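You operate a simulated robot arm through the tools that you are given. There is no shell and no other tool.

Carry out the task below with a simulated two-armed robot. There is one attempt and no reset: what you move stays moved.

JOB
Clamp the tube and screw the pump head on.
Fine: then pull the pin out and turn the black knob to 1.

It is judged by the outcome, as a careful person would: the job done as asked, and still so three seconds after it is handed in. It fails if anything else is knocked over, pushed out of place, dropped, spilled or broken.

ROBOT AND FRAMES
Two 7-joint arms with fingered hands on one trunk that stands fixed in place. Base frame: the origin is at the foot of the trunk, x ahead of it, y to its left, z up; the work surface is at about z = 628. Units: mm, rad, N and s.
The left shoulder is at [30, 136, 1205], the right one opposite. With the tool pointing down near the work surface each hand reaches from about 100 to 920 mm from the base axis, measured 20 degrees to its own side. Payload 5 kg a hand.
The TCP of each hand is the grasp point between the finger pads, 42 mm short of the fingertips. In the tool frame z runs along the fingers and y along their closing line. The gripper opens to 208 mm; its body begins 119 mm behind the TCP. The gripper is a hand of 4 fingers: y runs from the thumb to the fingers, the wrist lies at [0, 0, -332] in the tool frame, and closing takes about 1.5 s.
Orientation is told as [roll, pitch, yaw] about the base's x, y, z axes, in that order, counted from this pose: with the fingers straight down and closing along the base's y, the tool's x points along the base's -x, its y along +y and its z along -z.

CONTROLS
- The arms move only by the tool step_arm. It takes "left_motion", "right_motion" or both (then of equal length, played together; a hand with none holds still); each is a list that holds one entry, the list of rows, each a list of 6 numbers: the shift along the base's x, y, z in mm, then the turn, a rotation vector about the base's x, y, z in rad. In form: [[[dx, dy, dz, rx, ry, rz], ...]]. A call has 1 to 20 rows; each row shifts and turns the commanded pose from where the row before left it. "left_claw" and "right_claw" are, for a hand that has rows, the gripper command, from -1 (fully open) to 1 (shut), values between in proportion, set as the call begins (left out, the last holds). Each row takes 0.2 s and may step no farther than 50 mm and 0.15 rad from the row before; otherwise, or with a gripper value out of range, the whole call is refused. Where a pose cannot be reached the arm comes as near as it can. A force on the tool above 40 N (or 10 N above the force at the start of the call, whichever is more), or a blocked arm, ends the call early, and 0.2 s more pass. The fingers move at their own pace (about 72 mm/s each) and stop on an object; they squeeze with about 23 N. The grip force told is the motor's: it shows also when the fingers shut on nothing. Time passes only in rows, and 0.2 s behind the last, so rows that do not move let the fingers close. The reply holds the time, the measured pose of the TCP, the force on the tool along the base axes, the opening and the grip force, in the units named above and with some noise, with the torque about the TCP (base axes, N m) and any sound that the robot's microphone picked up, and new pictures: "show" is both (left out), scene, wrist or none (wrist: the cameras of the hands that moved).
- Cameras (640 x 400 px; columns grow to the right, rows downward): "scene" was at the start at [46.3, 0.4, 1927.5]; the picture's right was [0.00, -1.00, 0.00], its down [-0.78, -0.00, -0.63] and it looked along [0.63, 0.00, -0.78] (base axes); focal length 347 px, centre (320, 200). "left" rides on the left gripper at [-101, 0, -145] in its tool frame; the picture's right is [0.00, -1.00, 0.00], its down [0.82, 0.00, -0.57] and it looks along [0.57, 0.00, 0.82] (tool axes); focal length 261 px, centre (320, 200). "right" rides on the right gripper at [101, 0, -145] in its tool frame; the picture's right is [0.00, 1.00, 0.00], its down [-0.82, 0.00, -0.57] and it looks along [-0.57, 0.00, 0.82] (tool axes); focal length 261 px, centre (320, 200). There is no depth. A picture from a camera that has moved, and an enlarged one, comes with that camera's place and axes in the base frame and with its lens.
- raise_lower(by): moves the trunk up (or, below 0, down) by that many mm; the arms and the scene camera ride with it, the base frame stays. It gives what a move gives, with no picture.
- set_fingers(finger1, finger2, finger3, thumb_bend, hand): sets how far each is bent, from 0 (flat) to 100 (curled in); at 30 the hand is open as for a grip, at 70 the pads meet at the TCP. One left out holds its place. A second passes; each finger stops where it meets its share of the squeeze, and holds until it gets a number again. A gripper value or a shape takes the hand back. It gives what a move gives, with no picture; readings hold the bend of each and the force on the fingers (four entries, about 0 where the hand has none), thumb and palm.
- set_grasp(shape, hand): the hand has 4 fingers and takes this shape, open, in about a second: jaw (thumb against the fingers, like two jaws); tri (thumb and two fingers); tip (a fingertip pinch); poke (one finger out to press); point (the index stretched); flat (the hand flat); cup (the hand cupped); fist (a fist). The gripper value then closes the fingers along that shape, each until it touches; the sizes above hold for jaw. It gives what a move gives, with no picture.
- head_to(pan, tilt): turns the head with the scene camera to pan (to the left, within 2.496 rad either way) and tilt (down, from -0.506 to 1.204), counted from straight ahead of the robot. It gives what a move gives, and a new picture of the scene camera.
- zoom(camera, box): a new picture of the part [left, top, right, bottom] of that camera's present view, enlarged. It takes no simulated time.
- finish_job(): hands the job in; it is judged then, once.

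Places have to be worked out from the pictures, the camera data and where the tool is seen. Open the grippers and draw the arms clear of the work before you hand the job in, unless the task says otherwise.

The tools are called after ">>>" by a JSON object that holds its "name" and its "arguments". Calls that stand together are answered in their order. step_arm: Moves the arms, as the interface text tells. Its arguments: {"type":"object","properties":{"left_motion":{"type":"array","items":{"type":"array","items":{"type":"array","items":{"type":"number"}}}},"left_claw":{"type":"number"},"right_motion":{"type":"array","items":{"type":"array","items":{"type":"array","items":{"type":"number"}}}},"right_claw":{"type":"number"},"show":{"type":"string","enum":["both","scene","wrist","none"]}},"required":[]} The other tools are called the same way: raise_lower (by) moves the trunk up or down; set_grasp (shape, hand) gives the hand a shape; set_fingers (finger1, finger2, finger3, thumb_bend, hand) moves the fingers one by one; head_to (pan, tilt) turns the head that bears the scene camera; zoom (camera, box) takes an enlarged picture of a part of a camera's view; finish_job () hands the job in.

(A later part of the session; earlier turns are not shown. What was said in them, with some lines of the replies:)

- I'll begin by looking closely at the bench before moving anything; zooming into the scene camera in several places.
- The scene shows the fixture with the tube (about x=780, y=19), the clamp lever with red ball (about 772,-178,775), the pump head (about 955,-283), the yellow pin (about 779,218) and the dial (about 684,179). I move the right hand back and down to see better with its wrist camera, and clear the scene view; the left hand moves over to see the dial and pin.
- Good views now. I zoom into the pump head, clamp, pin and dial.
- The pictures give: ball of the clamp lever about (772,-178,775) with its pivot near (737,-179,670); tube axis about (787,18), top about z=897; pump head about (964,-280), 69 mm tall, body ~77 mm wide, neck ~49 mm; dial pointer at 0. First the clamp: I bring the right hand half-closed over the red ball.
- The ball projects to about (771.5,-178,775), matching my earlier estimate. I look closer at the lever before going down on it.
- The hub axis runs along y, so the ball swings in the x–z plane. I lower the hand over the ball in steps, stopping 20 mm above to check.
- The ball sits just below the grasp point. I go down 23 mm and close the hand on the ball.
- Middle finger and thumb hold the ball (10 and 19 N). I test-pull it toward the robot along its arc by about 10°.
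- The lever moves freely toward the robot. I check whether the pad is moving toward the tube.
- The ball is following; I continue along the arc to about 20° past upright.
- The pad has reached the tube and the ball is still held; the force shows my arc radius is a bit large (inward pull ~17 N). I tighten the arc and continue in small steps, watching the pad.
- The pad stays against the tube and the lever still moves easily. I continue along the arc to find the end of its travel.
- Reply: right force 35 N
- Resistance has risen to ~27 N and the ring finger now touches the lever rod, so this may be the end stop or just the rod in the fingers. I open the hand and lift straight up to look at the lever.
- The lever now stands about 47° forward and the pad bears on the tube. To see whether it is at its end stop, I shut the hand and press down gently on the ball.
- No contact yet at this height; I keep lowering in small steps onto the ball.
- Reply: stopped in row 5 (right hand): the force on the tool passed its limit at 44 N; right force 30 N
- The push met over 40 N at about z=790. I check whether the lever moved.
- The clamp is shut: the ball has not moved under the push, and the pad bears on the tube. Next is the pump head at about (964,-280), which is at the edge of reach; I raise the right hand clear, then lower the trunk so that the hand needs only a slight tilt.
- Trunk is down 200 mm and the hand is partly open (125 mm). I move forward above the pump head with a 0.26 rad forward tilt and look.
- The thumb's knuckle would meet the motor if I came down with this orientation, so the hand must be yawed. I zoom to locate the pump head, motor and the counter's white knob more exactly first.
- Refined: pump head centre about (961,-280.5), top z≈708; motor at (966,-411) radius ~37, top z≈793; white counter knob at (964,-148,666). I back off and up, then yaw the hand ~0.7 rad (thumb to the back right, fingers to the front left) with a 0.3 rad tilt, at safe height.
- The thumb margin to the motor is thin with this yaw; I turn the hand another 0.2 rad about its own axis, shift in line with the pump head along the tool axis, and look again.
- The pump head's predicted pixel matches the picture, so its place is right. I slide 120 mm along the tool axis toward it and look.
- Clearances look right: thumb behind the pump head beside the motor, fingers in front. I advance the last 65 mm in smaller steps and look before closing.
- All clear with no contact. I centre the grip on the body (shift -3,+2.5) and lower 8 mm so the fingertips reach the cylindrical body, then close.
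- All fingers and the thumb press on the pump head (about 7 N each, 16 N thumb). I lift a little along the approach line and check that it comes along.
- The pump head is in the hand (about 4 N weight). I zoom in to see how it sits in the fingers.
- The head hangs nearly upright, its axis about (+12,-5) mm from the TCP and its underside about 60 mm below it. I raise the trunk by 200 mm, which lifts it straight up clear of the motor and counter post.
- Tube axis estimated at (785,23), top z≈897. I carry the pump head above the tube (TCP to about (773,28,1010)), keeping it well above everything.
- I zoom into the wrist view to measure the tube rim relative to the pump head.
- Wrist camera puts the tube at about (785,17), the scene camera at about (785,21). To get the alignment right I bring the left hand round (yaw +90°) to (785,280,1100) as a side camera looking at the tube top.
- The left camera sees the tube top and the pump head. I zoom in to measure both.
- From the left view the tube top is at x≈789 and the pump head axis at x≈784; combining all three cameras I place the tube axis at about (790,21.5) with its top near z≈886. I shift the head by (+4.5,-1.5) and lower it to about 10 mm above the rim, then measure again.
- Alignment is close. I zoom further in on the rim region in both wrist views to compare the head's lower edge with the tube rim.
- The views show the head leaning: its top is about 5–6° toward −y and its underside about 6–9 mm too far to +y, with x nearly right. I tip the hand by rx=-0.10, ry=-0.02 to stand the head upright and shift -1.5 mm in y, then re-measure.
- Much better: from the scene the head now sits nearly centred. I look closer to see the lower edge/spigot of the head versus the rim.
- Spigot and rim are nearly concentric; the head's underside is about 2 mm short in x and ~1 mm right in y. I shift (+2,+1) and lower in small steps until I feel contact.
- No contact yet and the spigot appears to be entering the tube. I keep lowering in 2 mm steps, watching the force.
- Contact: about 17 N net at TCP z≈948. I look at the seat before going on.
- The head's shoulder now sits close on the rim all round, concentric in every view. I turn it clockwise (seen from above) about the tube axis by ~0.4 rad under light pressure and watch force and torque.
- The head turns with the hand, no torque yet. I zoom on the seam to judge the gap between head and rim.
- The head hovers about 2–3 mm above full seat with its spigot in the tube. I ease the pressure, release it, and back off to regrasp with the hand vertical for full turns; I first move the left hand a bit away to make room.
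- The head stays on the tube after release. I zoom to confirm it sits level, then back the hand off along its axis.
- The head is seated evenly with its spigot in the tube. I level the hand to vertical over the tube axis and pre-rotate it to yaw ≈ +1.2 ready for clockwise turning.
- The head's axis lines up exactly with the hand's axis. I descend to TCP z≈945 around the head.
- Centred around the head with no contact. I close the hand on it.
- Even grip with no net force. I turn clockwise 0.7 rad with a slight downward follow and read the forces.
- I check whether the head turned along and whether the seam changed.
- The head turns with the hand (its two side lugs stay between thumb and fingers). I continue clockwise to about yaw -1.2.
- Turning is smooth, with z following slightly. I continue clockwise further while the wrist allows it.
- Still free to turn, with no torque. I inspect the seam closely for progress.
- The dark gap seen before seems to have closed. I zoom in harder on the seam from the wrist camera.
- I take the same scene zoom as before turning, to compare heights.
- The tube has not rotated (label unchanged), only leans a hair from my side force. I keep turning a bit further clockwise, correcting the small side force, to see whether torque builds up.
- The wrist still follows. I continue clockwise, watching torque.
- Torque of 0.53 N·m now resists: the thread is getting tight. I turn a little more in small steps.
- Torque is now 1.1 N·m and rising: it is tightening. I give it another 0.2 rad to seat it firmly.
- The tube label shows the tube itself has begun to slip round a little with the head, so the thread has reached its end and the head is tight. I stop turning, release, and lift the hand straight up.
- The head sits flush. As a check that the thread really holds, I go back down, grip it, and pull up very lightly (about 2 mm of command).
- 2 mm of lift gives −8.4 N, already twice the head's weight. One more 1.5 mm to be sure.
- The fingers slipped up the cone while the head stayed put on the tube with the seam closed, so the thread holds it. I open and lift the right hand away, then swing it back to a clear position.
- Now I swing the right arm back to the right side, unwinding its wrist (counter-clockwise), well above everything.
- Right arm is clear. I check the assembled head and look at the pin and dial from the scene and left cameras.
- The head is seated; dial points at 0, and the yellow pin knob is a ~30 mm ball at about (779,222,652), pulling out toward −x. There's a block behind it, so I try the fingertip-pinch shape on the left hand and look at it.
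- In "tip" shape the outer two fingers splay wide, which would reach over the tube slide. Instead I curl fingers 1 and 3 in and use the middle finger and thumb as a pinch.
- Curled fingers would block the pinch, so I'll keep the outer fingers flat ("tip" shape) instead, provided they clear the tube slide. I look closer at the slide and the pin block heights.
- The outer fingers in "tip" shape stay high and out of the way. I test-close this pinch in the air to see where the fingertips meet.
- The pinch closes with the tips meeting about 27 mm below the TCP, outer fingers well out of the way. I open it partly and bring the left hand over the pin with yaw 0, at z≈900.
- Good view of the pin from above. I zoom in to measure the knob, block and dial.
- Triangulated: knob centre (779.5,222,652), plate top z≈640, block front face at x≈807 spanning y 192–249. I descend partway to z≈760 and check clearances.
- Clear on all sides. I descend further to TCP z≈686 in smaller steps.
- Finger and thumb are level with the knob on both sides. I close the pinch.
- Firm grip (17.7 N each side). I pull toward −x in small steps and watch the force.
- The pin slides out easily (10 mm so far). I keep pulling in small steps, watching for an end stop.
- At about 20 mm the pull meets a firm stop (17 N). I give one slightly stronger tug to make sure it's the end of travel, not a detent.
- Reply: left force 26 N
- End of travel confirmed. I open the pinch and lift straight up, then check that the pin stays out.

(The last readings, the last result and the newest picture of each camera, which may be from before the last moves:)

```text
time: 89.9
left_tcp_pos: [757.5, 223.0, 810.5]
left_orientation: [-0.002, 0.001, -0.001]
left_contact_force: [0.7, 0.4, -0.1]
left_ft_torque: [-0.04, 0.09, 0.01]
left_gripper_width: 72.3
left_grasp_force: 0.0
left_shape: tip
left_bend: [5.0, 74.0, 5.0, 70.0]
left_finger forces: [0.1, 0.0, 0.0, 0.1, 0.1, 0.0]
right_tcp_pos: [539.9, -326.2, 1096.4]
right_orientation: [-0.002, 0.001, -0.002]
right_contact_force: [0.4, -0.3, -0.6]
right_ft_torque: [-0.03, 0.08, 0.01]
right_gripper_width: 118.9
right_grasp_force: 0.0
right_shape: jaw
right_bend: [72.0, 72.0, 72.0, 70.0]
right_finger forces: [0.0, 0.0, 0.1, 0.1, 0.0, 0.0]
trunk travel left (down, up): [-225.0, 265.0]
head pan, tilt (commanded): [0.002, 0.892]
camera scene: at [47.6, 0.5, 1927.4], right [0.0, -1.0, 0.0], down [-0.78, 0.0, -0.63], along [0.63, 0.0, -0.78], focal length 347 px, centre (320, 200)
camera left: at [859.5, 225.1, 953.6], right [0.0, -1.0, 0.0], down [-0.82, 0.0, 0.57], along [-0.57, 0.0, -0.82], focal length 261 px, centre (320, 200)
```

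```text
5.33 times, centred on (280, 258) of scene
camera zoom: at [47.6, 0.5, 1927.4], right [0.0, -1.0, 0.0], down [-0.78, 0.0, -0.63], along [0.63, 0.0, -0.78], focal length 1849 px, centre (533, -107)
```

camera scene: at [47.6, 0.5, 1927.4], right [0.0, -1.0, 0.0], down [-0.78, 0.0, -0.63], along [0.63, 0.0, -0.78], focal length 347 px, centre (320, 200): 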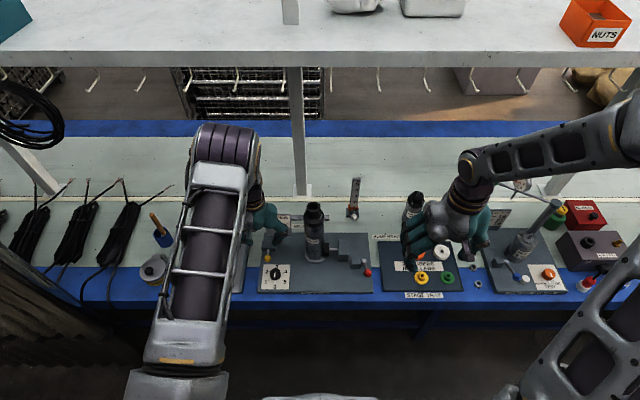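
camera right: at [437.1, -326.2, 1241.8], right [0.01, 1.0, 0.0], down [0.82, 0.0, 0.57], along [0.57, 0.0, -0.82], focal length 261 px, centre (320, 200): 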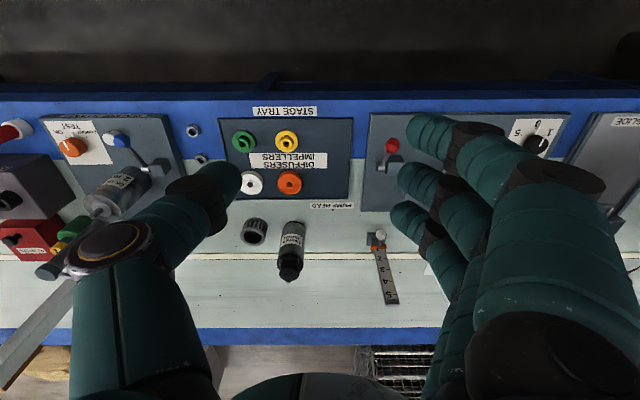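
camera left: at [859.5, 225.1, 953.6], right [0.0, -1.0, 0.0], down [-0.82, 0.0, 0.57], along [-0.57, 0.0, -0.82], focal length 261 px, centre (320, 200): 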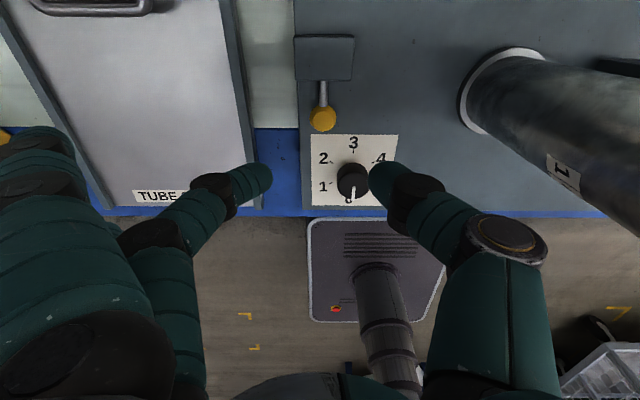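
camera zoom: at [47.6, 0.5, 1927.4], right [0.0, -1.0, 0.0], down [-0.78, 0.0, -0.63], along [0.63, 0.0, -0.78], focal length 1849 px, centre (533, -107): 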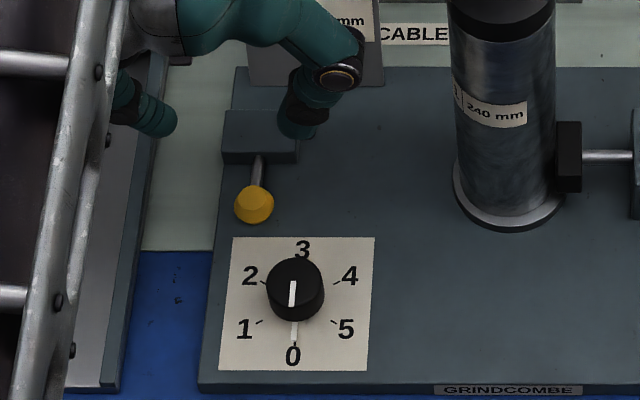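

The pin stays out. Dial centre works out at (687.5,181.5), knob Ø≈44 mm, top z≈672; position 1 is exactly 60° clockwise from 0. I bring the left pinch over the knob at yaw +60° so that the turn ends at yaw 0, clear of the pulled pin.

>>> {"name": "step_arm", "arguments": {"left_motion": [[[-8, -5, 0, 0, 0, 0.131], [-8, -5, 0, 0, 0, 0.131], [-9, -5, 0, 0, 0, 0.131], [-9, -5, 0, 0, 0, 0.131], [-9, -5, 0, 0, 0, 0.131], [-9, -5, 0, 0, 0, 0.131], [-9, -5, 0, 0, 0, 0.131], [-9, -6.5, 0, 0, 0, 0.13], [0, 0, 0, 0, 0, 0]]], "left_claw": 0.1, "show": "both"}}

>>> {"name": "zoom", "arguments": {"camera": "left", "box": [240, 80, 400, 240]}}

```text
time: 91.9
left_tcp_pos: [686.8, 181.8, 811.1]
left_orientation: [0.002, 0.001, 1.051]
left_contact_force: [-0.2, 0.6, 0.5]
left_ft_torque: [-0.05, -0.01, -0.02]
left_gripper_width: 92.8
left_grasp_force: 0.0
left_shape: tip
left_bend: [5.0, 73.0, 5.0, 70.0]
left_finger forces: [0.0, 0.0, 0.0, 0.0, 0.0, 0.0]
right_tcp_pos: [536.8, -326.8, 1097.0]
right_orientation: [-0.002, -0.002, -0.002]
right_contact_force: [-0.9, 0.1, -0.1]
right_ft_torque: [-0.02, 0.02, -0.02]
right_gripper_width: 118.8
right_grasp_force: 0.1
right_shape: jaw
right_bend: [72.0, 72.0, 72.0, 70.0]
right_finger forces: [0.0, 0.0, 0.0, 0.0, 0.0, 0.1]
trunk travel left (down, up): [-225.0, 265.0]
head pan, tilt (commanded): [0.002, 0.892]
camera scene: at [46.7, 0.8, 1927.5], right [0.0, -1.0, 0.0], down [-0.78, 0.0, -0.63], along [0.63, 0.0, -0.78], focal length 347 px, centre (320, 200)
camera left: at [737.3, 271.4, 953.5], right [0.87, -0.49, 0.0], down [-0.41, -0.71, 0.57], along [-0.28, -0.5, -0.82], focal length 261 px, centre (320, 200)
```

scene: 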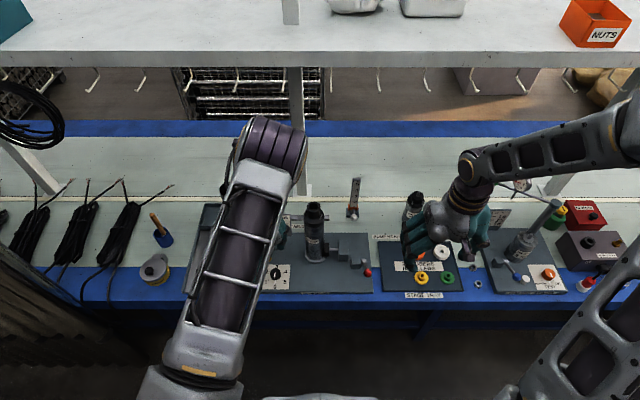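
left: 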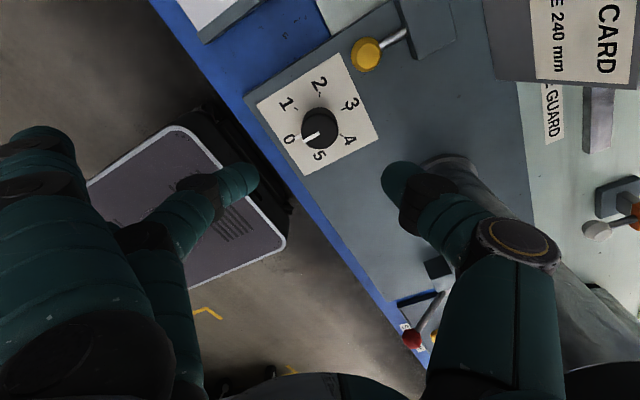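

```text
2.50 times, centred on (320, 160) of left
camera zoom: at [737.3, 271.4, 953.5], right [0.87, -0.49, 0.0], down [-0.41, -0.71, 0.57], along [-0.28, -0.5, -0.82], focal length 652 px, centre (320, 300)
```

zoom: 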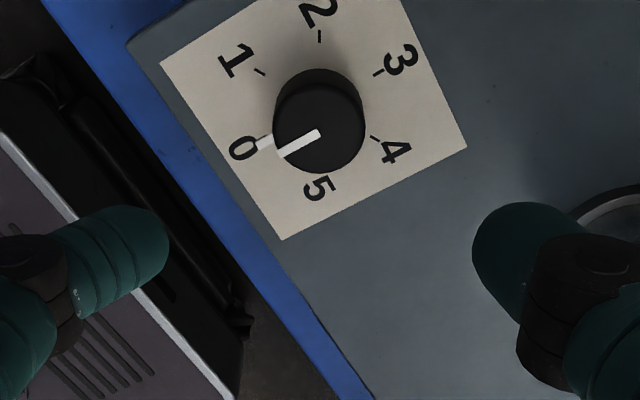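

The knob is centred under the hand. I descend to TCP z≈688 around it.

>>> {"name": "step_arm", "arguments": {"left_motion": [[[0.5, 0, -35, 0, 0, 0], [0, 0, -35, 0, 0, 0], [0, 0, -30, 0, 0, 0], [0, 0, -15, 0, 0, 0], [0, 0, -8, 0, 0, 0], [0, 0, 0, 0, 0, 0]]], "show": "both"}}

>>> {"name": "zoom", "arguments": {"camera": "left", "box": [200, 100, 440, 260]}}

>>> {"name": "zoom", "arguments": {"camera": "scene", "box": [240, 220, 320, 300]}}

```text
time: 93.3
left_tcp_pos: [687.3, 179.3, 686.3]
left_orientation: [0.002, -0.001, 1.049]
left_contact_force: [-1.6, -0.1, -0.1]
left_ft_torque: [-0.03, -0.05, 0.03]
left_gripper_width: 93.0
left_grasp_force: 0.0
left_shape: tip
left_bend: [5.0, 73.0, 5.0, 70.0]
left_finger forces: [0.0, 0.1, 0.1, 0.1, 0.1, 0.0]
right_tcp_pos: [537.5, -326.8, 1096.5]
right_orientation: [-0.001, 0.0, -0.002]
right_contact_force: [0.2, 0.6, -0.2]
right_ft_torque: [-0.02, 0.0, 0.01]
right_gripper_width: 118.9
right_grasp_force: 0.1
right_shape: jaw
right_bend: [72.0, 72.0, 72.0, 70.0]
right_finger forces: [0.0, 0.0, 0.1, 0.1, 0.0, 0.0]
trunk travel left (down, up): [-225.0, 265.0]
head pan, tilt (commanded): [0.002, 0.892]
camera scene: at [46.1, 0.2, 1927.6], right [0.0, -1.0, 0.0], down [-0.78, 0.0, -0.63], along [0.63, 0.0, -0.78], focal length 347 px, centre (320, 200)
camera left: at [737.7, 268.1, 830.6], right [0.87, -0.5, 0.0], down [-0.41, -0.71, 0.57], along [-0.28, -0.5, -0.82], focal length 261 px, centre (320, 200)
```

scene: 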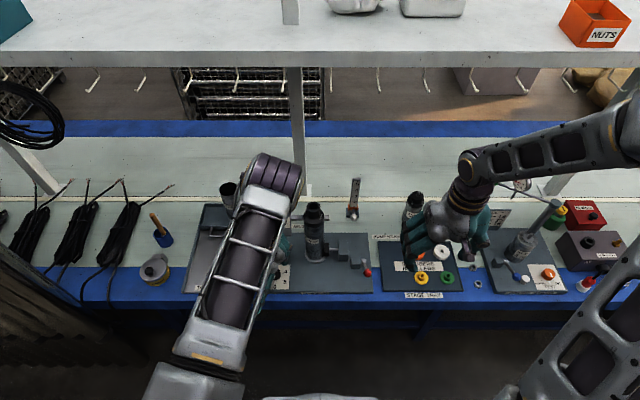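
left: 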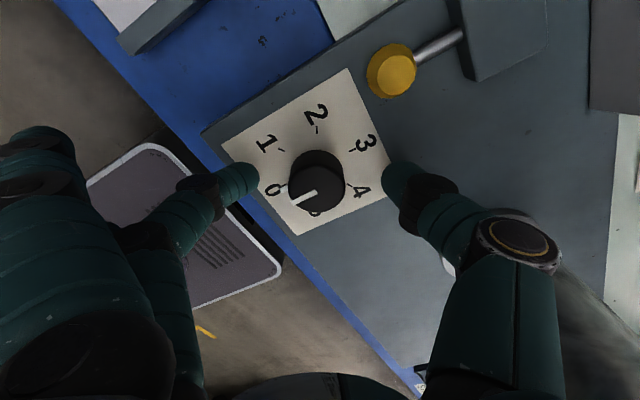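

```text
2.50 times, centred on (320, 180) of left
camera zoom: at [737.7, 268.1, 830.6], right [0.87, -0.5, 0.0], down [-0.41, -0.71, 0.57], along [-0.28, -0.5, -0.82], focal length 652 px, centre (320, 250)
```

zoom: 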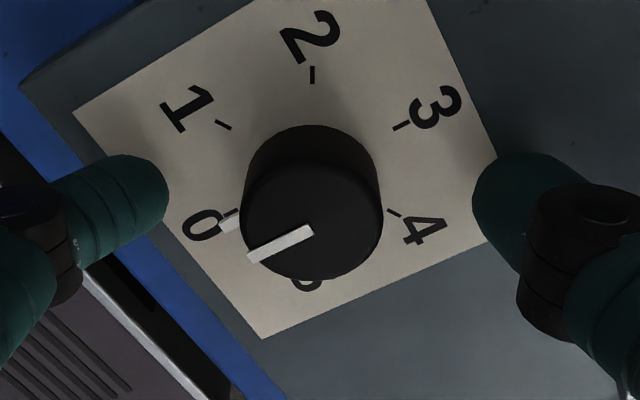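

```text
5.00 times, centred on (280, 260) of scene
camera zoom: at [46.1, 0.2, 1927.6], right [0.0, -1.0, 0.0], down [-0.78, 0.0, -0.63], along [0.63, 0.0, -0.78], focal length 1733 px, centre (520, -100)
```

zoom: 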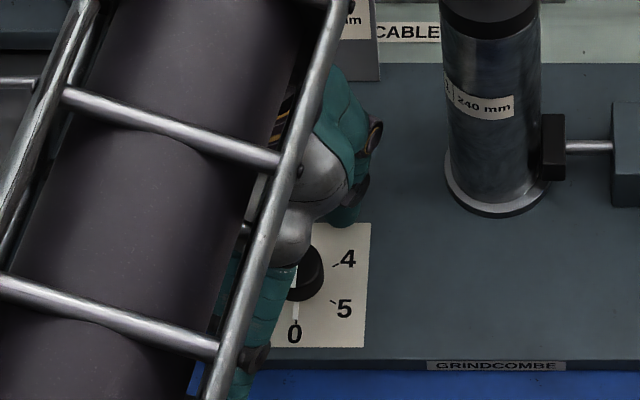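

Finger and thumb straddle the knob evenly. I close the pinch on it.

>>> {"name": "step_arm", "arguments": {"left_motion": [[[0, 0, 0, 0, 0, 0], [0, 0, 0, 0, 0, 0], [0, 0, 0, 0, 0, 0], [0, 0, 0, 0, 0, 0], [0, 0, 0, 0, 0, 0], [0, 0, 0, 0, 0, 0]]], "left_claw": 1, "show": "wrist"}}

>>> {"name": "zoom", "arguments": {"camera": "left", "box": [200, 100, 440, 260]}}

```text
time: 94.7
left_tcp_pos: [688.8, 178.6, 686.0]
left_orientation: [0.0, -0.001, 1.046]
left_contact_force: [-0.8, 0.6, -3.3]
left_ft_torque: [0.02, 0.06, 0.0]
left_gripper_width: 35.5
left_grasp_force: 23.2
left_shape: tip
left_bend: [27.0, 73.0, 27.0, 70.0]
left_finger forces: [0.0, 20.6, 0.0, 0.1, 20.0, 0.0]
right_tcp_pos: [538.2, -326.9, 1094.8]
right_orientation: [-0.001, -0.001, -0.001]
right_contact_force: [0.6, -0.2, -0.8]
right_ft_torque: [0.0, 0.01, -0.06]
right_gripper_width: 118.9
right_grasp_force: 0.1
right_shape: jaw
right_bend: [72.0, 72.0, 72.0, 70.0]
right_finger forces: [0.0, 0.0, 0.1, 0.0, 0.0, 0.0]
trunk travel left (down, up): [-225.0, 265.0]
head pan, tilt (commanded): [0.002, 0.892]
camera left: at [737.7, 268.2, 830.3], right [0.87, -0.5, 0.0], down [-0.41, -0.71, 0.57], along [-0.28, -0.5, -0.82], focal length 261 px, centre (320, 200)
```

left: 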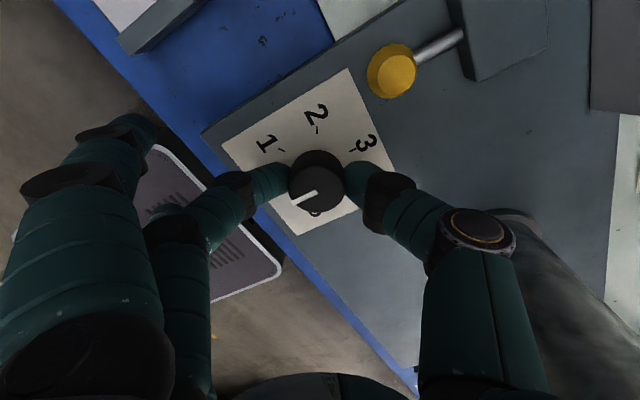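

```text
2.50 times, centred on (320, 180) of left
camera zoom: at [737.7, 268.2, 830.3], right [0.87, -0.5, 0.0], down [-0.41, -0.71, 0.57], along [-0.28, -0.5, -0.82], focal length 652 px, centre (320, 250)
```

zoom: 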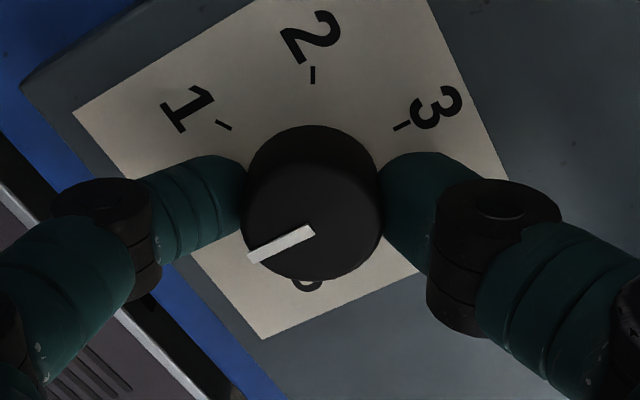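

Good grip (20 N both sides). The outer fingers have dropped to bend 27 and could sweep near the slide rail during the turn, so I flatten them first while finger 2 and thumb hold.

>>> {"name": "set_fingers", "arguments": {"hand": "left", "finger1": 0, "finger3": 0}}

>>> {"name": "zoom", "arguments": {"camera": "left", "box": [0, 0, 640, 400]}}

```text
time: 95.7
left_tcp_pos: [687.2, 179.9, 686.0]
left_orientation: [0.0, -0.001, 1.046]
left_contact_force: [-0.9, 0.0, -3.2]
left_ft_torque: [0.03, 0.06, -0.02]
left_gripper_width: 183.8
left_grasp_force: 20.4
left_shape: fingers
left_bend: [0.0, 73.0, 0.0, 70.0]
left_finger forces: [0.0, 20.7, 0.0, 0.0, 19.7, 0.0]
right_tcp_pos: [538.1, -327.7, 1095.5]
right_orientation: [0.0, 0.001, -0.002]
right_contact_force: [-1.2, -0.1, 0.2]
right_ft_torque: [-0.01, 0.0, 0.0]
right_gripper_width: 118.9
right_grasp_force: 0.0
right_shape: jaw
right_bend: [72.0, 72.0, 72.0, 70.0]
right_finger forces: [0.0, 0.0, 0.1, 0.0, 0.0, 0.0]
trunk travel left (down, up): [-225.0, 265.0]
head pan, tilt (commanded): [0.002, 0.892]
```

```text
1.00 times, centred on (320, 200) of left (not enlarged: the box is as wide or as high as the picture)
camera zoom: at [737.7, 268.2, 830.3], right [0.87, -0.5, 0.0], down [-0.41, -0.71, 0.57], along [-0.28, -0.5, -0.82], focal length 261 px, centre (320, 200)
```

zoom: 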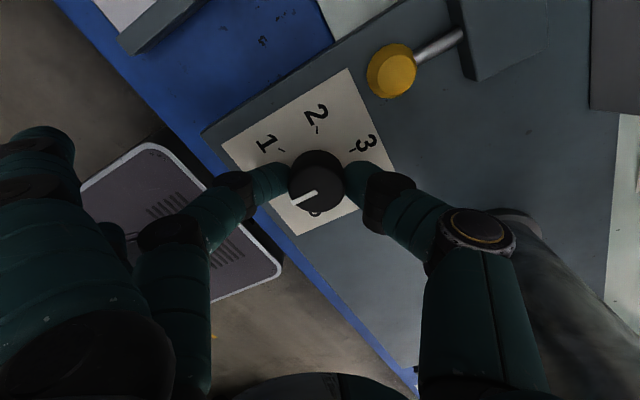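

The outer fingers are flat and the grip still holds. I turn 30° clockwise first and check.

>>> {"name": "step_arm", "arguments": {"left_motion": [[[0, 0, 0, 0, 0, -0.1309], [0, 0, 0, 0, 0, -0.1309], [0, 0, 0, 0, 0, -0.1309], [0, 0, 0, 0, 0, -0.1309], [0, 0, 0, 0, 0, 0]]], "show": "wrist"}}

>>> {"name": "zoom", "arguments": {"camera": "left", "box": [200, 100, 440, 260]}}

```text
time: 96.9
left_tcp_pos: [686.5, 180.2, 688.0]
left_orientation: [0.001, 0.001, 0.521]
left_contact_force: [-7.4, -10.5, -3.3]
left_ft_torque: [-0.34, 0.12, 0.01]
left_gripper_width: 184.3
left_grasp_force: 22.0
left_shape: fingers
left_bend: [0.0, 73.0, 0.0, 70.0]
left_finger forces: [0.1, 19.4, 0.1, 0.0, 25.0, 0.1]
right_tcp_pos: [537.5, -328.2, 1096.4]
right_orientation: [0.002, -0.001, -0.001]
right_contact_force: [0.1, -0.4, -0.7]
right_ft_torque: [-0.01, -0.03, 0.02]
right_gripper_width: 119.0
right_grasp_force: 0.1
right_shape: jaw
right_bend: [72.0, 72.0, 72.0, 70.0]
right_finger forces: [0.0, 0.0, 0.0, 0.0, 0.1, 0.0]
trunk travel left (down, up): [-225.0, 265.0]
head pan, tilt (commanded): [0.002, 0.892]
camera left: at [774.4, 231.1, 830.4], right [0.5, -0.86, 0.0], down [-0.71, -0.41, 0.57], along [-0.5, -0.29, -0.82], focal length 261 px, centre (320, 200)
```

left: 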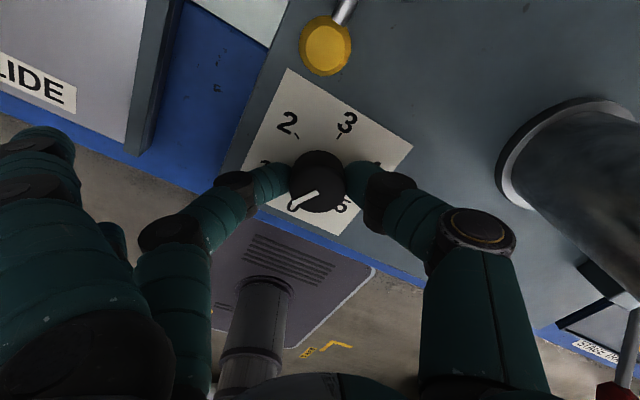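

```text
2.50 times, centred on (320, 180) of left
camera zoom: at [774.4, 231.1, 830.4], right [0.5, -0.86, 0.0], down [-0.71, -0.41, 0.57], along [-0.5, -0.29, -0.82], focal length 652 px, centre (320, 250)
```

zoom: 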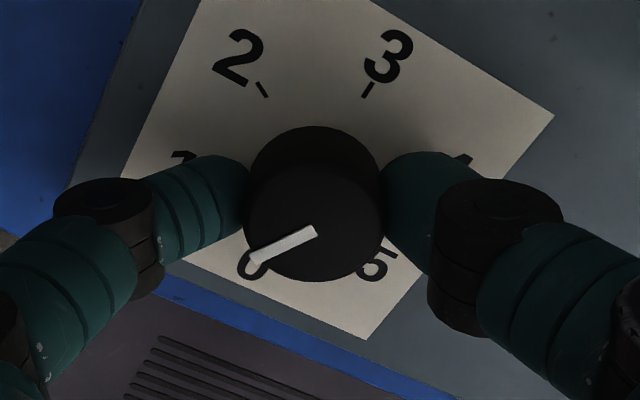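

The knob turns with the hand (pointer unchanged in the hand's view). I complete the remaining 30° with a tiny centring correction.

>>> {"name": "step_arm", "arguments": {"left_motion": [[[-0.2, -0.3, 0, 0, 0, -0.1309], [-0.2, -0.3, 0, 0, 0, -0.1309], [-0.2, -0.3, 0, 0, 0, -0.1309], [0, -0.2, 0, 0, 0, -0.1309], [0, 0, 0, 0, 0, 0]]], "show": "wrist"}}

>>> {"name": "zoom", "arguments": {"camera": "left", "box": [200, 100, 440, 260]}}

>>> {"name": "zoom", "arguments": {"camera": "scene", "box": [250, 220, 310, 295]}}

```text
time: 98.1
left_tcp_pos: [686.7, 178.6, 688.0]
left_orientation: [0.001, -0.001, -0.001]
left_contact_force: [-11.0, -8.6, -1.1]
left_ft_torque: [-0.4, 0.32, 0.01]
left_gripper_width: 185.3
left_grasp_force: 22.8
left_shape: fingers
left_bend: [0.0, 73.0, 0.0, 70.0]
left_finger forces: [0.1, 18.5, 0.0, 0.0, 27.1, 0.1]
right_tcp_pos: [537.2, -327.2, 1096.6]
right_orientation: [0.0, -0.003, -0.002]
right_contact_force: [0.7, 0.3, 0.0]
right_ft_torque: [0.01, 0.01, 0.0]
right_gripper_width: 118.9
right_grasp_force: 0.1
right_shape: jaw
right_bend: [72.0, 72.0, 72.0, 70.0]
right_finger forces: [0.1, 0.0, 0.1, 0.0, 0.0, 0.0]
trunk travel left (down, up): [-225.0, 265.0]
head pan, tilt (commanded): [0.002, 0.892]
camera left: at [787.2, 180.9, 830.5], right [0.0, -1.0, 0.0], down [-0.82, 0.0, 0.57], along [-0.57, 0.0, -0.82], focal length 261 px, centre (320, 200)
```

left: 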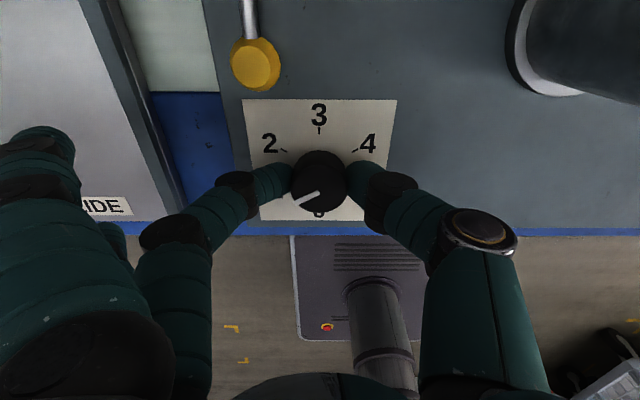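

```text
2.50 times, centred on (320, 180) of left
camera zoom: at [787.2, 180.9, 830.5], right [0.0, -1.0, 0.0], down [-0.82, 0.0, 0.57], along [-0.57, 0.0, -0.82], focal length 652 px, centre (320, 250)
```

zoom: 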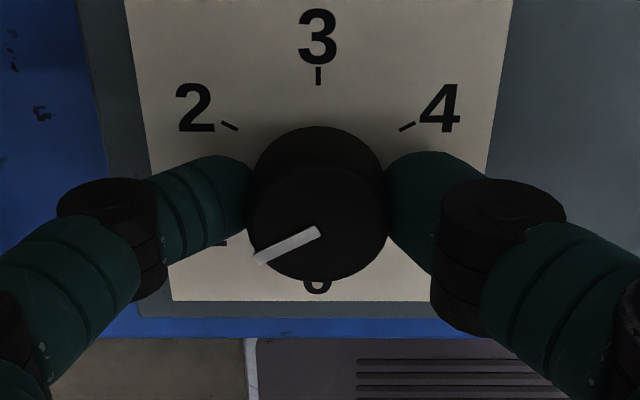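

```text
5.33 times, centred on (280, 258) of scene
camera zoom: at [45.7, -0.3, 1927.5], right [0.0, -1.0, 0.0], down [-0.78, 0.0, -0.63], along [0.63, 0.0, -0.78], focal length 1849 px, centre (533, -107)
```

zoom: 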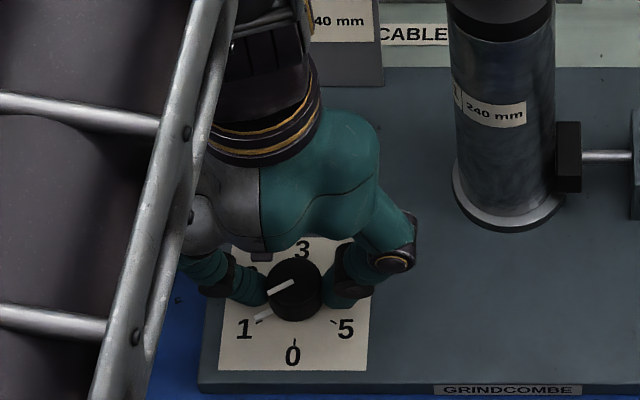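

The pointer now stands at 1 (about 60° measured). I relax the small side load, then open finger and thumb together.

>>> {"name": "step_arm", "arguments": {"left_motion": [[[-0.7, -0.5, 0, 0, 0, 0], [-0.6, -0.5, 0, 0, 0, 0], [0, 0, 0, 0, 0, 0]]], "show": "none"}}

>>> {"name": "set_fingers", "arguments": {"hand": "left", "finger2": 45, "thumb_bend": 45}}

>>> {"name": "zoom", "arguments": {"camera": "left", "box": [160, 80, 480, 280]}}

```text
time: 98.9
left_tcp_pos: [686.2, 177.6, 687.5]
left_orientation: [-0.001, 0.0, 0.0]
left_contact_force: [-5.7, -4.3, -4.9]
left_ft_torque: [-0.2, 0.24, 0.04]
left_gripper_width: 185.4
left_grasp_force: 21.8
left_shape: fingers
left_bend: [0.0, 73.0, 0.0, 70.0]
left_finger forces: [0.0, 19.9, 0.1, 0.1, 23.1, 0.1]
right_tcp_pos: [537.8, -325.5, 1096.0]
right_orientation: [-0.002, -0.001, 0.001]
right_contact_force: [-0.4, -0.9, -0.4]
right_ft_torque: [-0.03, 0.0, 0.02]
right_gripper_width: 118.9
right_grasp_force: 0.1
right_shape: jaw
right_bend: [72.0, 72.0, 72.0, 70.0]
right_finger forces: [0.1, 0.1, 0.1, 0.0, 0.0, 0.1]
trunk travel left (down, up): [-225.0, 265.0]
head pan, tilt (commanded): [0.002, 0.892]
```

```text
time: 99.4
left_tcp_pos: [692.3, 182.6, 693.7]
left_orientation: [0.006, -0.01, 0.0]
left_contact_force: [-3.8, 3.5, 19.1]
left_ft_torque: [-1.59, 0.37, -0.34]
left_gripper_width: 233.7
left_grasp_force: 9.7
left_shape: fingers
left_bend: [0.0, 45.0, 0.0, 45.0]
left_finger forces: [0.0, 0.0, 0.0, 0.0, 19.4, 0.0]
right_tcp_pos: [537.7, -327.4, 1095.3]
right_orientation: [0.0, 0.0, -0.001]
right_contact_force: [0.6, 0.1, -0.5]
right_ft_torque: [-0.01, 0.11, -0.02]
right_gripper_width: 118.7
right_grasp_force: 0.2
right_shape: jaw
right_bend: [72.0, 72.0, 72.0, 70.0]
right_finger forces: [0.1, 0.1, 0.1, 0.0, 0.0, 0.1]
trunk travel left (down, up): [-225.0, 265.0]
head pan, tilt (commanded): [0.002, 0.892]
stopped (left hand): the force on the tool passed its limit at 43 N (the readings are from after the stop); the commanded pose is now the measured one
```

```text
2.00 times, centred on (320, 180) of left
camera zoom: at [792.4, 182.9, 836.3], right [0.01, -1.0, 0.0], down [-0.83, -0.01, 0.56], along [-0.56, 0.0, -0.83], focal length 521 px, centre (320, 240)
```

zoom: 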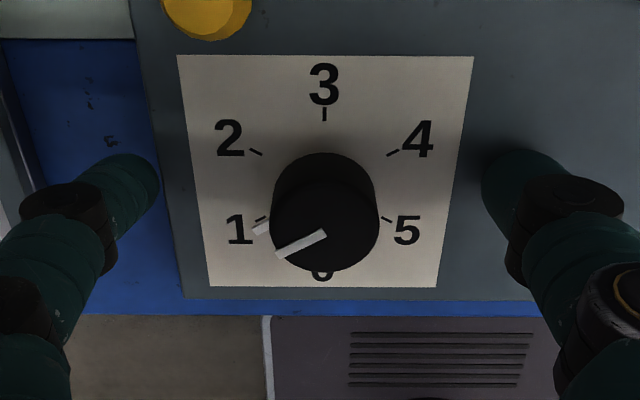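

Straightening the thumb made its tip press on the plate; I lift the hand straight up right away and inspect.

>>> {"name": "step_arm", "arguments": {"left_motion": [[[0, 0, 15, 0, 0, 0], [0, 0, 30, 0, 0, 0], [0, 0, 40, 0, 0, 0], [0, 0, 40, 0, 0, 0], [0, 0, 0, 0, 0, 0]]], "show": "both"}}

>>> {"name": "zoom", "arguments": {"camera": "left", "box": [220, 60, 420, 240]}}

>>> {"name": "zoom", "arguments": {"camera": "scene", "box": [250, 220, 310, 295]}}

```text
time: 100.6
left_tcp_pos: [692.2, 182.6, 816.1]
left_orientation: [0.005, -0.005, 0.003]
left_contact_force: [1.1, 0.6, -0.2]
left_ft_torque: [-0.02, 0.04, 0.01]
left_gripper_width: 234.2
left_grasp_force: 0.0
left_shape: fingers
left_bend: [0.0, 45.0, 0.0, 45.0]
left_finger forces: [0.0, 0.1, 0.0, 0.0, 0.1, 0.1]
right_tcp_pos: [538.2, -328.1, 1095.4]
right_orientation: [-0.001, -0.001, -0.002]
right_contact_force: [-0.4, -0.5, 0.5]
right_ft_torque: [-0.05, 0.03, 0.02]
right_gripper_width: 118.8
right_grasp_force: 0.0
right_shape: jaw
right_bend: [72.0, 72.0, 72.0, 70.0]
right_finger forces: [0.0, 0.1, 0.1, 0.0, 0.0, 0.1]
trunk travel left (down, up): [-225.0, 265.0]
head pan, tilt (commanded): [0.002, 0.892]
camera scene: at [47.6, 0.5, 1927.4], right [0.0, -1.0, 0.0], down [-0.78, 0.0, -0.63], along [0.63, 0.0, -0.78], focal length 347 px, centre (320, 200)
camera left: at [792.2, 184.1, 960.2], right [0.01, -1.0, 0.0], down [-0.82, -0.01, 0.57], along [-0.57, 0.0, -0.82], focal length 261 px, centre (320, 200)
```

scene: 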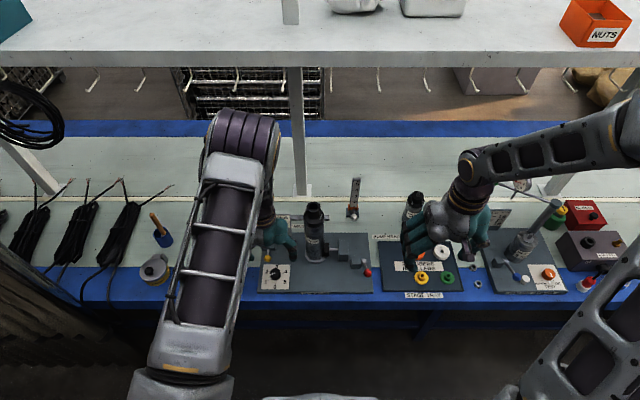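
left: 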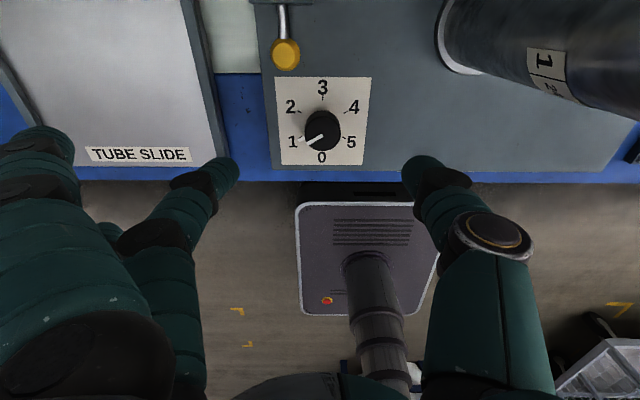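

```text
2.22 times, centred on (320, 150) of left
camera zoom: at [792.2, 184.1, 960.2], right [0.01, -1.0, 0.0], down [-0.82, -0.01, 0.57], along [-0.57, 0.0, -0.82], focal length 579 px, centre (320, 311)
```

zoom: 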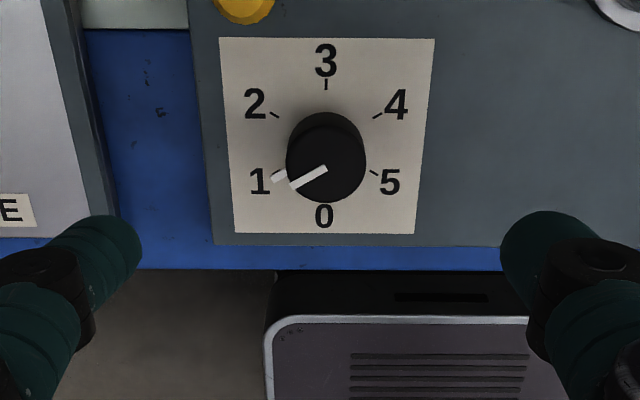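

```text
5.33 times, centred on (280, 258) of scene
camera zoom: at [47.6, 0.5, 1927.4], right [0.0, -1.0, 0.0], down [-0.78, 0.0, -0.63], along [0.63, 0.0, -0.78], focal length 1849 px, centre (533, -107)
```

zoom: 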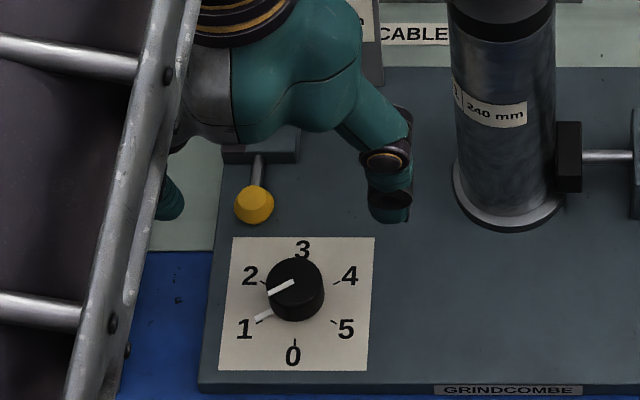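

Pointer is at 1 and the pin is still out; the plate has not shifted. I zoom closely to check the pointer angle against tick 1.

>>> {"name": "zoom", "arguments": {"camera": "left", "box": [290, 90, 360, 160]}}

>>> {"name": "zoom", "arguments": {"camera": "scene", "box": [262, 258, 292, 288]}}

```text
5.71 times, centred on (325, 125) of left
camera zoom: at [792.2, 184.1, 960.2], right [0.01, -1.0, 0.0], down [-0.82, -0.01, 0.57], along [-0.57, 0.0, -0.82], focal length 1489 px, centre (291, 629)
```

zoom: 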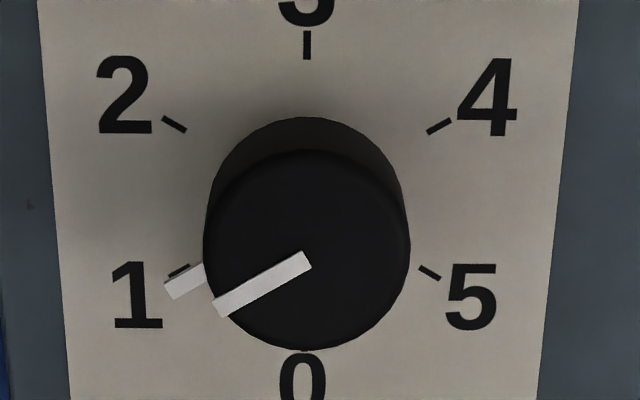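

```text
13.33 times, centred on (277, 273) of scene
camera zoom: at [47.6, 0.5, 1927.4], right [0.0, -1.0, 0.0], down [-0.78, 0.0, -0.63], along [0.63, 0.0, -0.78], focal length 4622 px, centre (893, -773)
```

zoom: 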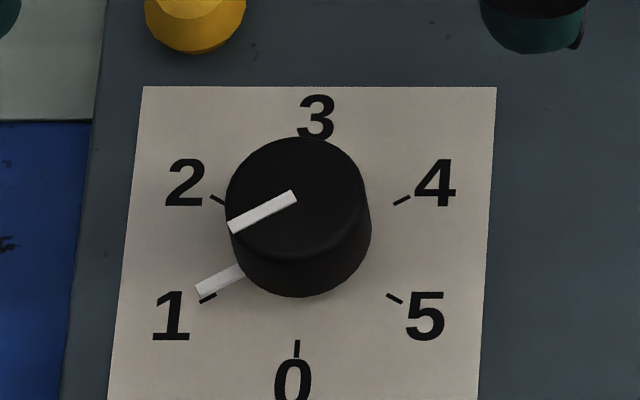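

Flag and tick 1 are parallel and coincide once parallax is allowed for in both views, so the knob is exactly at 1. I retract the left hand up and back, and open both hands.

>>> {"name": "step_arm", "arguments": {"left_motion": [[[0, 0, 40, 0, 0, 0], [0, 0, 40, 0, 0, 0], [-10, 5, 40, 0, 0, 0], [-20, 10, 40, 0, 0, 0], [-30, 15, 30, 0, 0, 0], [-35, 20, 25, 0, 0, 0], [-35, 20, 25, 0, 0, 0], [-30, 15, 20, 0, 0, 0], [0, 0, 0, 0, 0, 0]]], "right_motion": [[[0, 0, 0, 0, 0, 0], [0, 0, 0, 0, 0, 0], [0, 0, 0, 0, 0, 0], [0, 0, 0, 0, 0, 0], [0, 0, 0, 0, 0, 0], [0, 0, 0, 0, 0, 0], [0, 0, 0, 0, 0, 0], [0, 0, 0, 0, 0, 0], [0, 0, 0, 0, 0, 0]]], "right_claw": -1, "show": "scene"}}

>>> {"name": "set_grasp", "arguments": {"hand": "left", "shape": "jaw"}}

>>> {"name": "zoom", "arguments": {"camera": "scene", "box": [240, 170, 400, 300]}}

>>> {"name": "zoom", "arguments": {"camera": "scene", "box": [285, 190, 355, 260]}}

```text
time: 102.6
left_tcp_pos: [529.9, 265.4, 1076.3]
left_orientation: [0.004, -0.007, 0.002]
left_contact_force: [0.0, -0.4, -1.4]
left_ft_torque: [0.02, 0.12, 0.0]
left_gripper_width: 234.2
left_grasp_force: 0.0
left_shape: fingers
left_bend: [0.0, 45.0, 0.0, 45.0]
left_finger forces: [0.0, 0.1, 0.1, 0.0, 0.0, 0.0]
right_tcp_pos: [539.2, -328.5, 1095.9]
right_orientation: [0.0, 0.001, -0.004]
right_contact_force: [1.6, 0.3, -0.1]
right_ft_torque: [0.01, 0.09, 0.01]
right_gripper_width: 207.8
right_grasp_force: 0.0
right_shape: jaw
right_bend: [30.0, 30.0, 30.0, 30.0]
right_finger forces: [0.1, 0.0, 0.0, 0.0, 0.0, 0.0]
trunk travel left (down, up): [-225.0, 265.0]
head pan, tilt (commanded): [0.002, 0.892]
camera scene: at [48.1, -0.2, 1927.4], right [0.0, -1.0, 0.0], down [-0.78, 0.0, -0.63], along [0.63, 0.0, -0.78], focal length 347 px, centre (320, 200)
```

scene: 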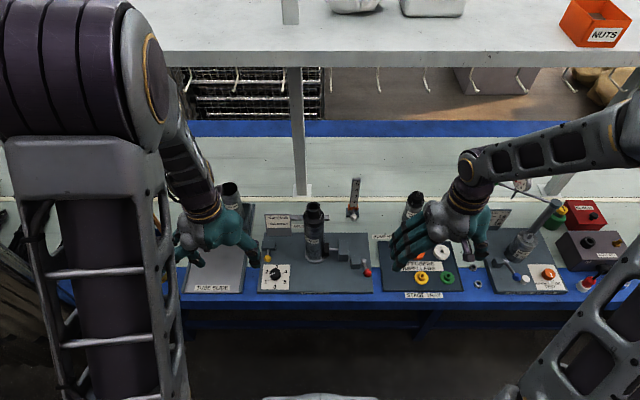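

```text
time: 103.5
left_tcp_pos: [528.3, 265.5, 1075.5]
left_orientation: [0.003, -0.009, 0.002]
left_contact_force: [-0.7, 0.1, 0.3]
left_ft_torque: [0.02, 0.03, -0.02]
left_gripper_width: 207.9
left_grasp_force: 0.1
left_shape: jaw
left_bend: [30.0, 30.0, 30.0, 30.0]
left_finger forces: [0.0, 0.0, 0.0, 0.0, 0.1, 0.0]
right_tcp_pos: [537.8, -327.8, 1096.8]
right_orientation: [-0.002, -0.001, -0.003]
right_contact_force: [-0.2, 0.1, -0.3]
right_ft_torque: [0.04, 0.01, -0.01]
right_gripper_width: 207.8
right_grasp_force: 0.1
right_shape: jaw
right_bend: [30.0, 30.0, 30.0, 30.0]
right_finger forces: [0.0, 0.0, 0.0, 0.0, 0.0, 0.0]
trunk travel left (down, up): [-225.0, 265.0]
head pan, tilt (commanded): [0.002, 0.892]
```

```text
3.08 times, centred on (320, 235) of scene
camera zoom: at [46.6, 0.2, 1927.5], right [0.0, -1.0, 0.0], down [-0.78, 0.0, -0.63], along [0.63, 0.0, -0.78], focal length 1067 px, centre (320, 92)
```

zoom: 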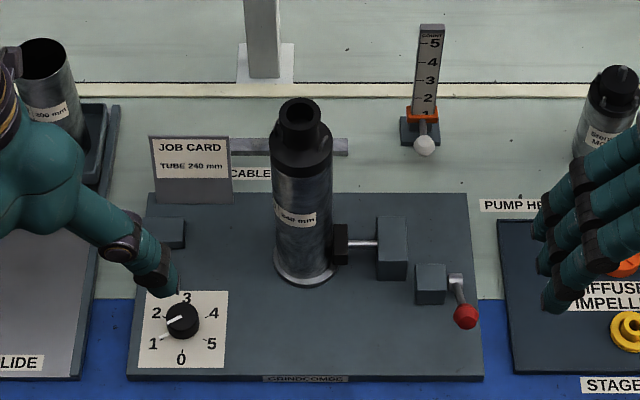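

```text
5.71 times, centred on (320, 225) of scene
camera zoom: at [46.6, 0.2, 1927.5], right [0.0, -1.0, 0.0], down [-0.78, 0.0, -0.63], along [0.63, 0.0, -0.78], focal length 1981 px, centre (320, 57)
```

zoom: 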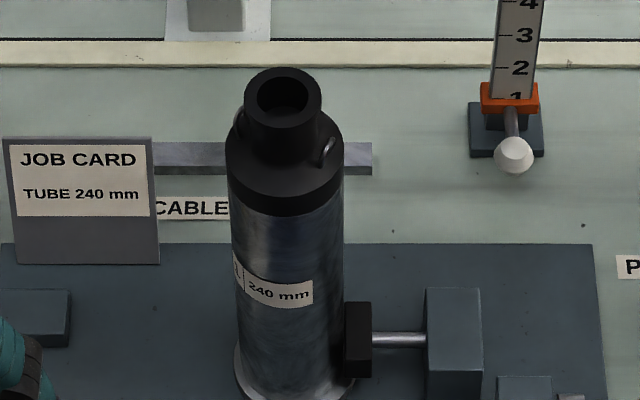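

Everything looks in order; the left hand hides the pin in this view, so I draw it further back and take a last look at the whole fixture.

>>> {"name": "step_arm", "arguments": {"left_motion": [[[-25, 10, 5, 0, 0, 0], [-25, 10, 5, 0, 0, 0], [-25, 10, 5, 0, 0, 0], [-25, 10, 5, 0, 0, 0], [0, 0, 0, 0, 0, 0]]], "right_motion": [[[-20, -10, 5, 0, 0, 0], [-20, -10, 5, 0, 0, 0], [-20, -10, 5, 0, 0, 0], [-20, -10, 5, 0, 0, 0], [0, 0, 0, 0, 0, 0]]], "show": "both"}}

>>> {"name": "zoom", "arguments": {"camera": "scene", "box": [240, 180, 400, 300]}}

>>> {"name": "zoom", "arguments": {"camera": "scene", "box": [380, 170, 540, 300]}}

>>> {"name": "zoom", "arguments": {"camera": "right", "box": [220, 80, 560, 320]}}

```text
time: 104.7
left_tcp_pos: [432.9, 306.2, 1095.0]
left_orientation: [0.004, -0.008, 0.001]
left_contact_force: [0.1, -0.9, 0.3]
left_ft_torque: [0.03, 0.17, 0.02]
left_gripper_width: 208.1
left_grasp_force: 0.2
left_shape: jaw
left_bend: [30.0, 30.0, 30.0, 30.0]
left_finger forces: [0.0, 0.0, 0.0, 0.1, 0.0, 0.0]
right_tcp_pos: [458.9, -367.3, 1115.3]
right_orientation: [0.0, 0.0, -0.003]
right_contact_force: [1.8, -0.2, 1.0]
right_ft_torque: [0.04, 0.12, -0.04]
right_gripper_width: 207.9
right_grasp_force: 0.1
right_shape: jaw
right_bend: [30.0, 30.0, 30.0, 30.0]
right_finger forces: [0.0, 0.0, 0.0, 0.0, 0.1, 0.0]
trunk travel left (down, up): [-225.0, 265.0]
head pan, tilt (commanded): [0.002, 0.892]
camera scene: at [48.9, -0.2, 1927.4], right [0.0, -1.0, 0.0], down [-0.78, 0.0, -0.63], along [0.63, 0.0, -0.78], focal length 347 px, centre (320, 200)
camera right: at [359.0, -366.2, 1260.0], right [0.01, 1.0, 0.0], down [0.82, -0.01, 0.57], along [0.57, 0.0, -0.82], focal length 261 px, centre (320, 200)
camera left: at [532.4, 307.8, 1239.0], right [0.01, -1.0, 0.0], down [-0.82, -0.01, 0.57], along [-0.57, 0.0, -0.82], focal length 261 px, centre (320, 200)
```

scene: 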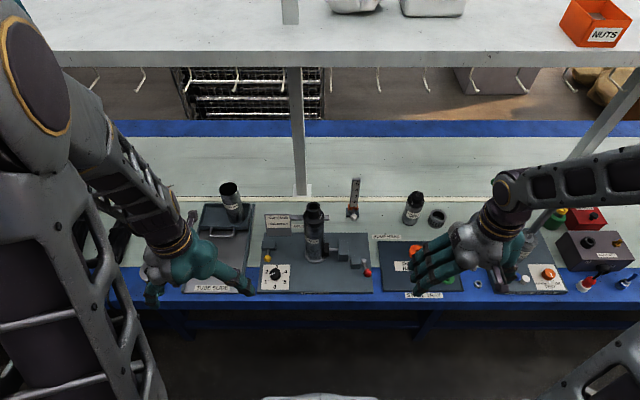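
right: 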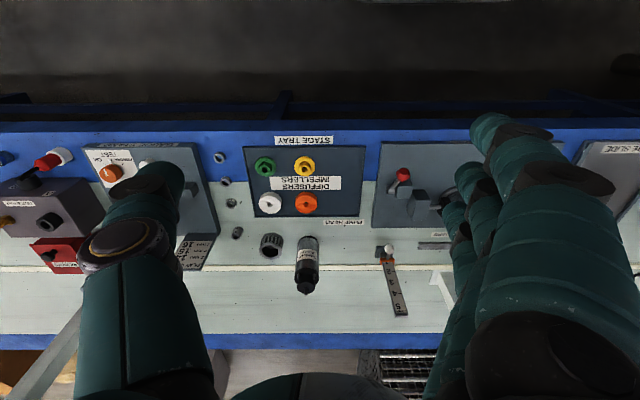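
left: 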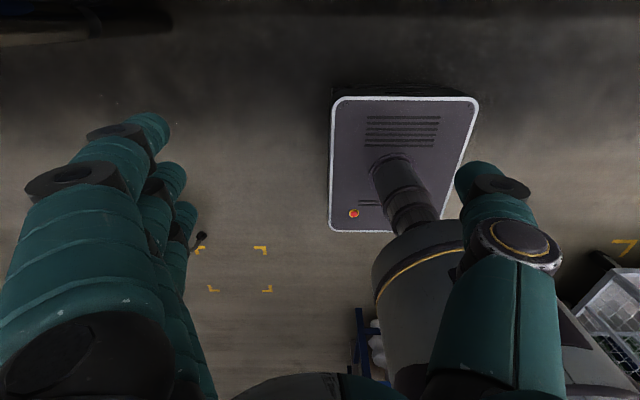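

```text
3.33 times, centred on (320, 240) of scene
camera zoom: at [48.9, -0.2, 1927.4], right [0.0, -1.0, 0.0], down [-0.78, 0.0, -0.63], along [0.63, 0.0, -0.78], focal length 1156 px, centre (320, 67)
```

zoom: 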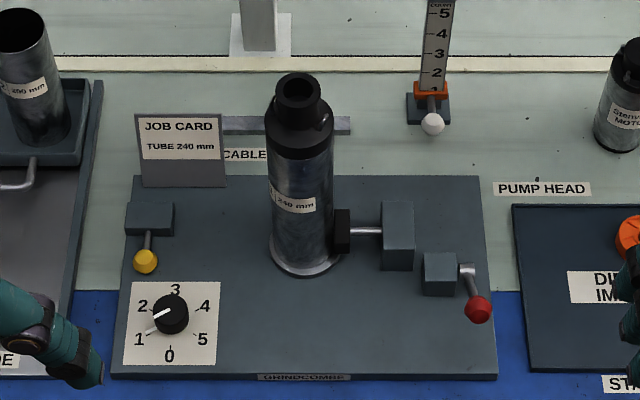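

```text
3.08 times, centred on (460, 235) of scene
camera zoom: at [48.9, -0.2, 1927.4], right [0.0, -1.0, 0.0], down [-0.78, 0.0, -0.63], along [0.63, 0.0, -0.78], focal length 1067 px, centre (-111, 92)
```

zoom: 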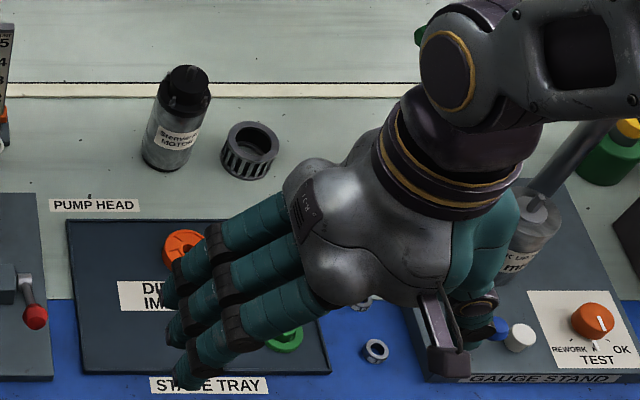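

```text
1.67 times, centred on (390, 200) of right
camera zoom: at [359.0, -366.2, 1260.0], right [0.01, 1.0, 0.0], down [0.82, -0.01, 0.57], along [0.57, 0.0, -0.82], focal length 434 px, centre (203, 200)
```

zoom: 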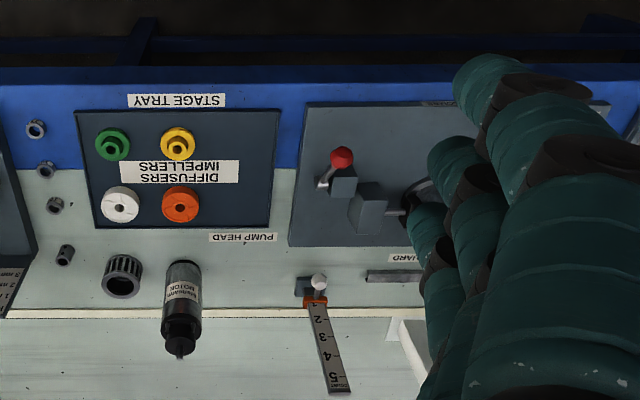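

Final check: the clamp lever is shut with its pad on the tube, and the pump head is screwed tight. The pin is out, the black knob points to 1, and the neighbouring parts are where they were. Both hands are open and clear, so I hand the job in.

>>> {"name": "finish_job", "arguments": {}}

```text
The job is handed in.
```

I've finished the job and handed it in; no verdict has come back yet. In the last camera check, everything you asked for was in place:

- **Clamp:** the lever is at its stop and the pad is pressed on the 240 mm tube.
- **Pump head:** it is screwed onto the tube. It turned about three quarters of a turn before going tight, and it stayed on when I pulled up lightly.
- **Pin:** it is pulled out about 20 mm to its end stop, and it stayed there when I let go.
- **Black knob:** the pointer is on 1.

Two things happened along the way:

- **Tube turned in the clamp:** when the head went tight, the tube slipped round about 23°, so its label no longer faces straight forward. I left it there, because turning it back would have loosened the head.
- **Thumb pressed the plate:** when I let go of the knob, the left thumb pressed on the fixture plate for a moment (just over 40 N). The plate didn't shift, and the knob and pin stayed where they were.

As far as the cameras could see, nothing else was knocked over or moved. Both hands are open and clear of the work.
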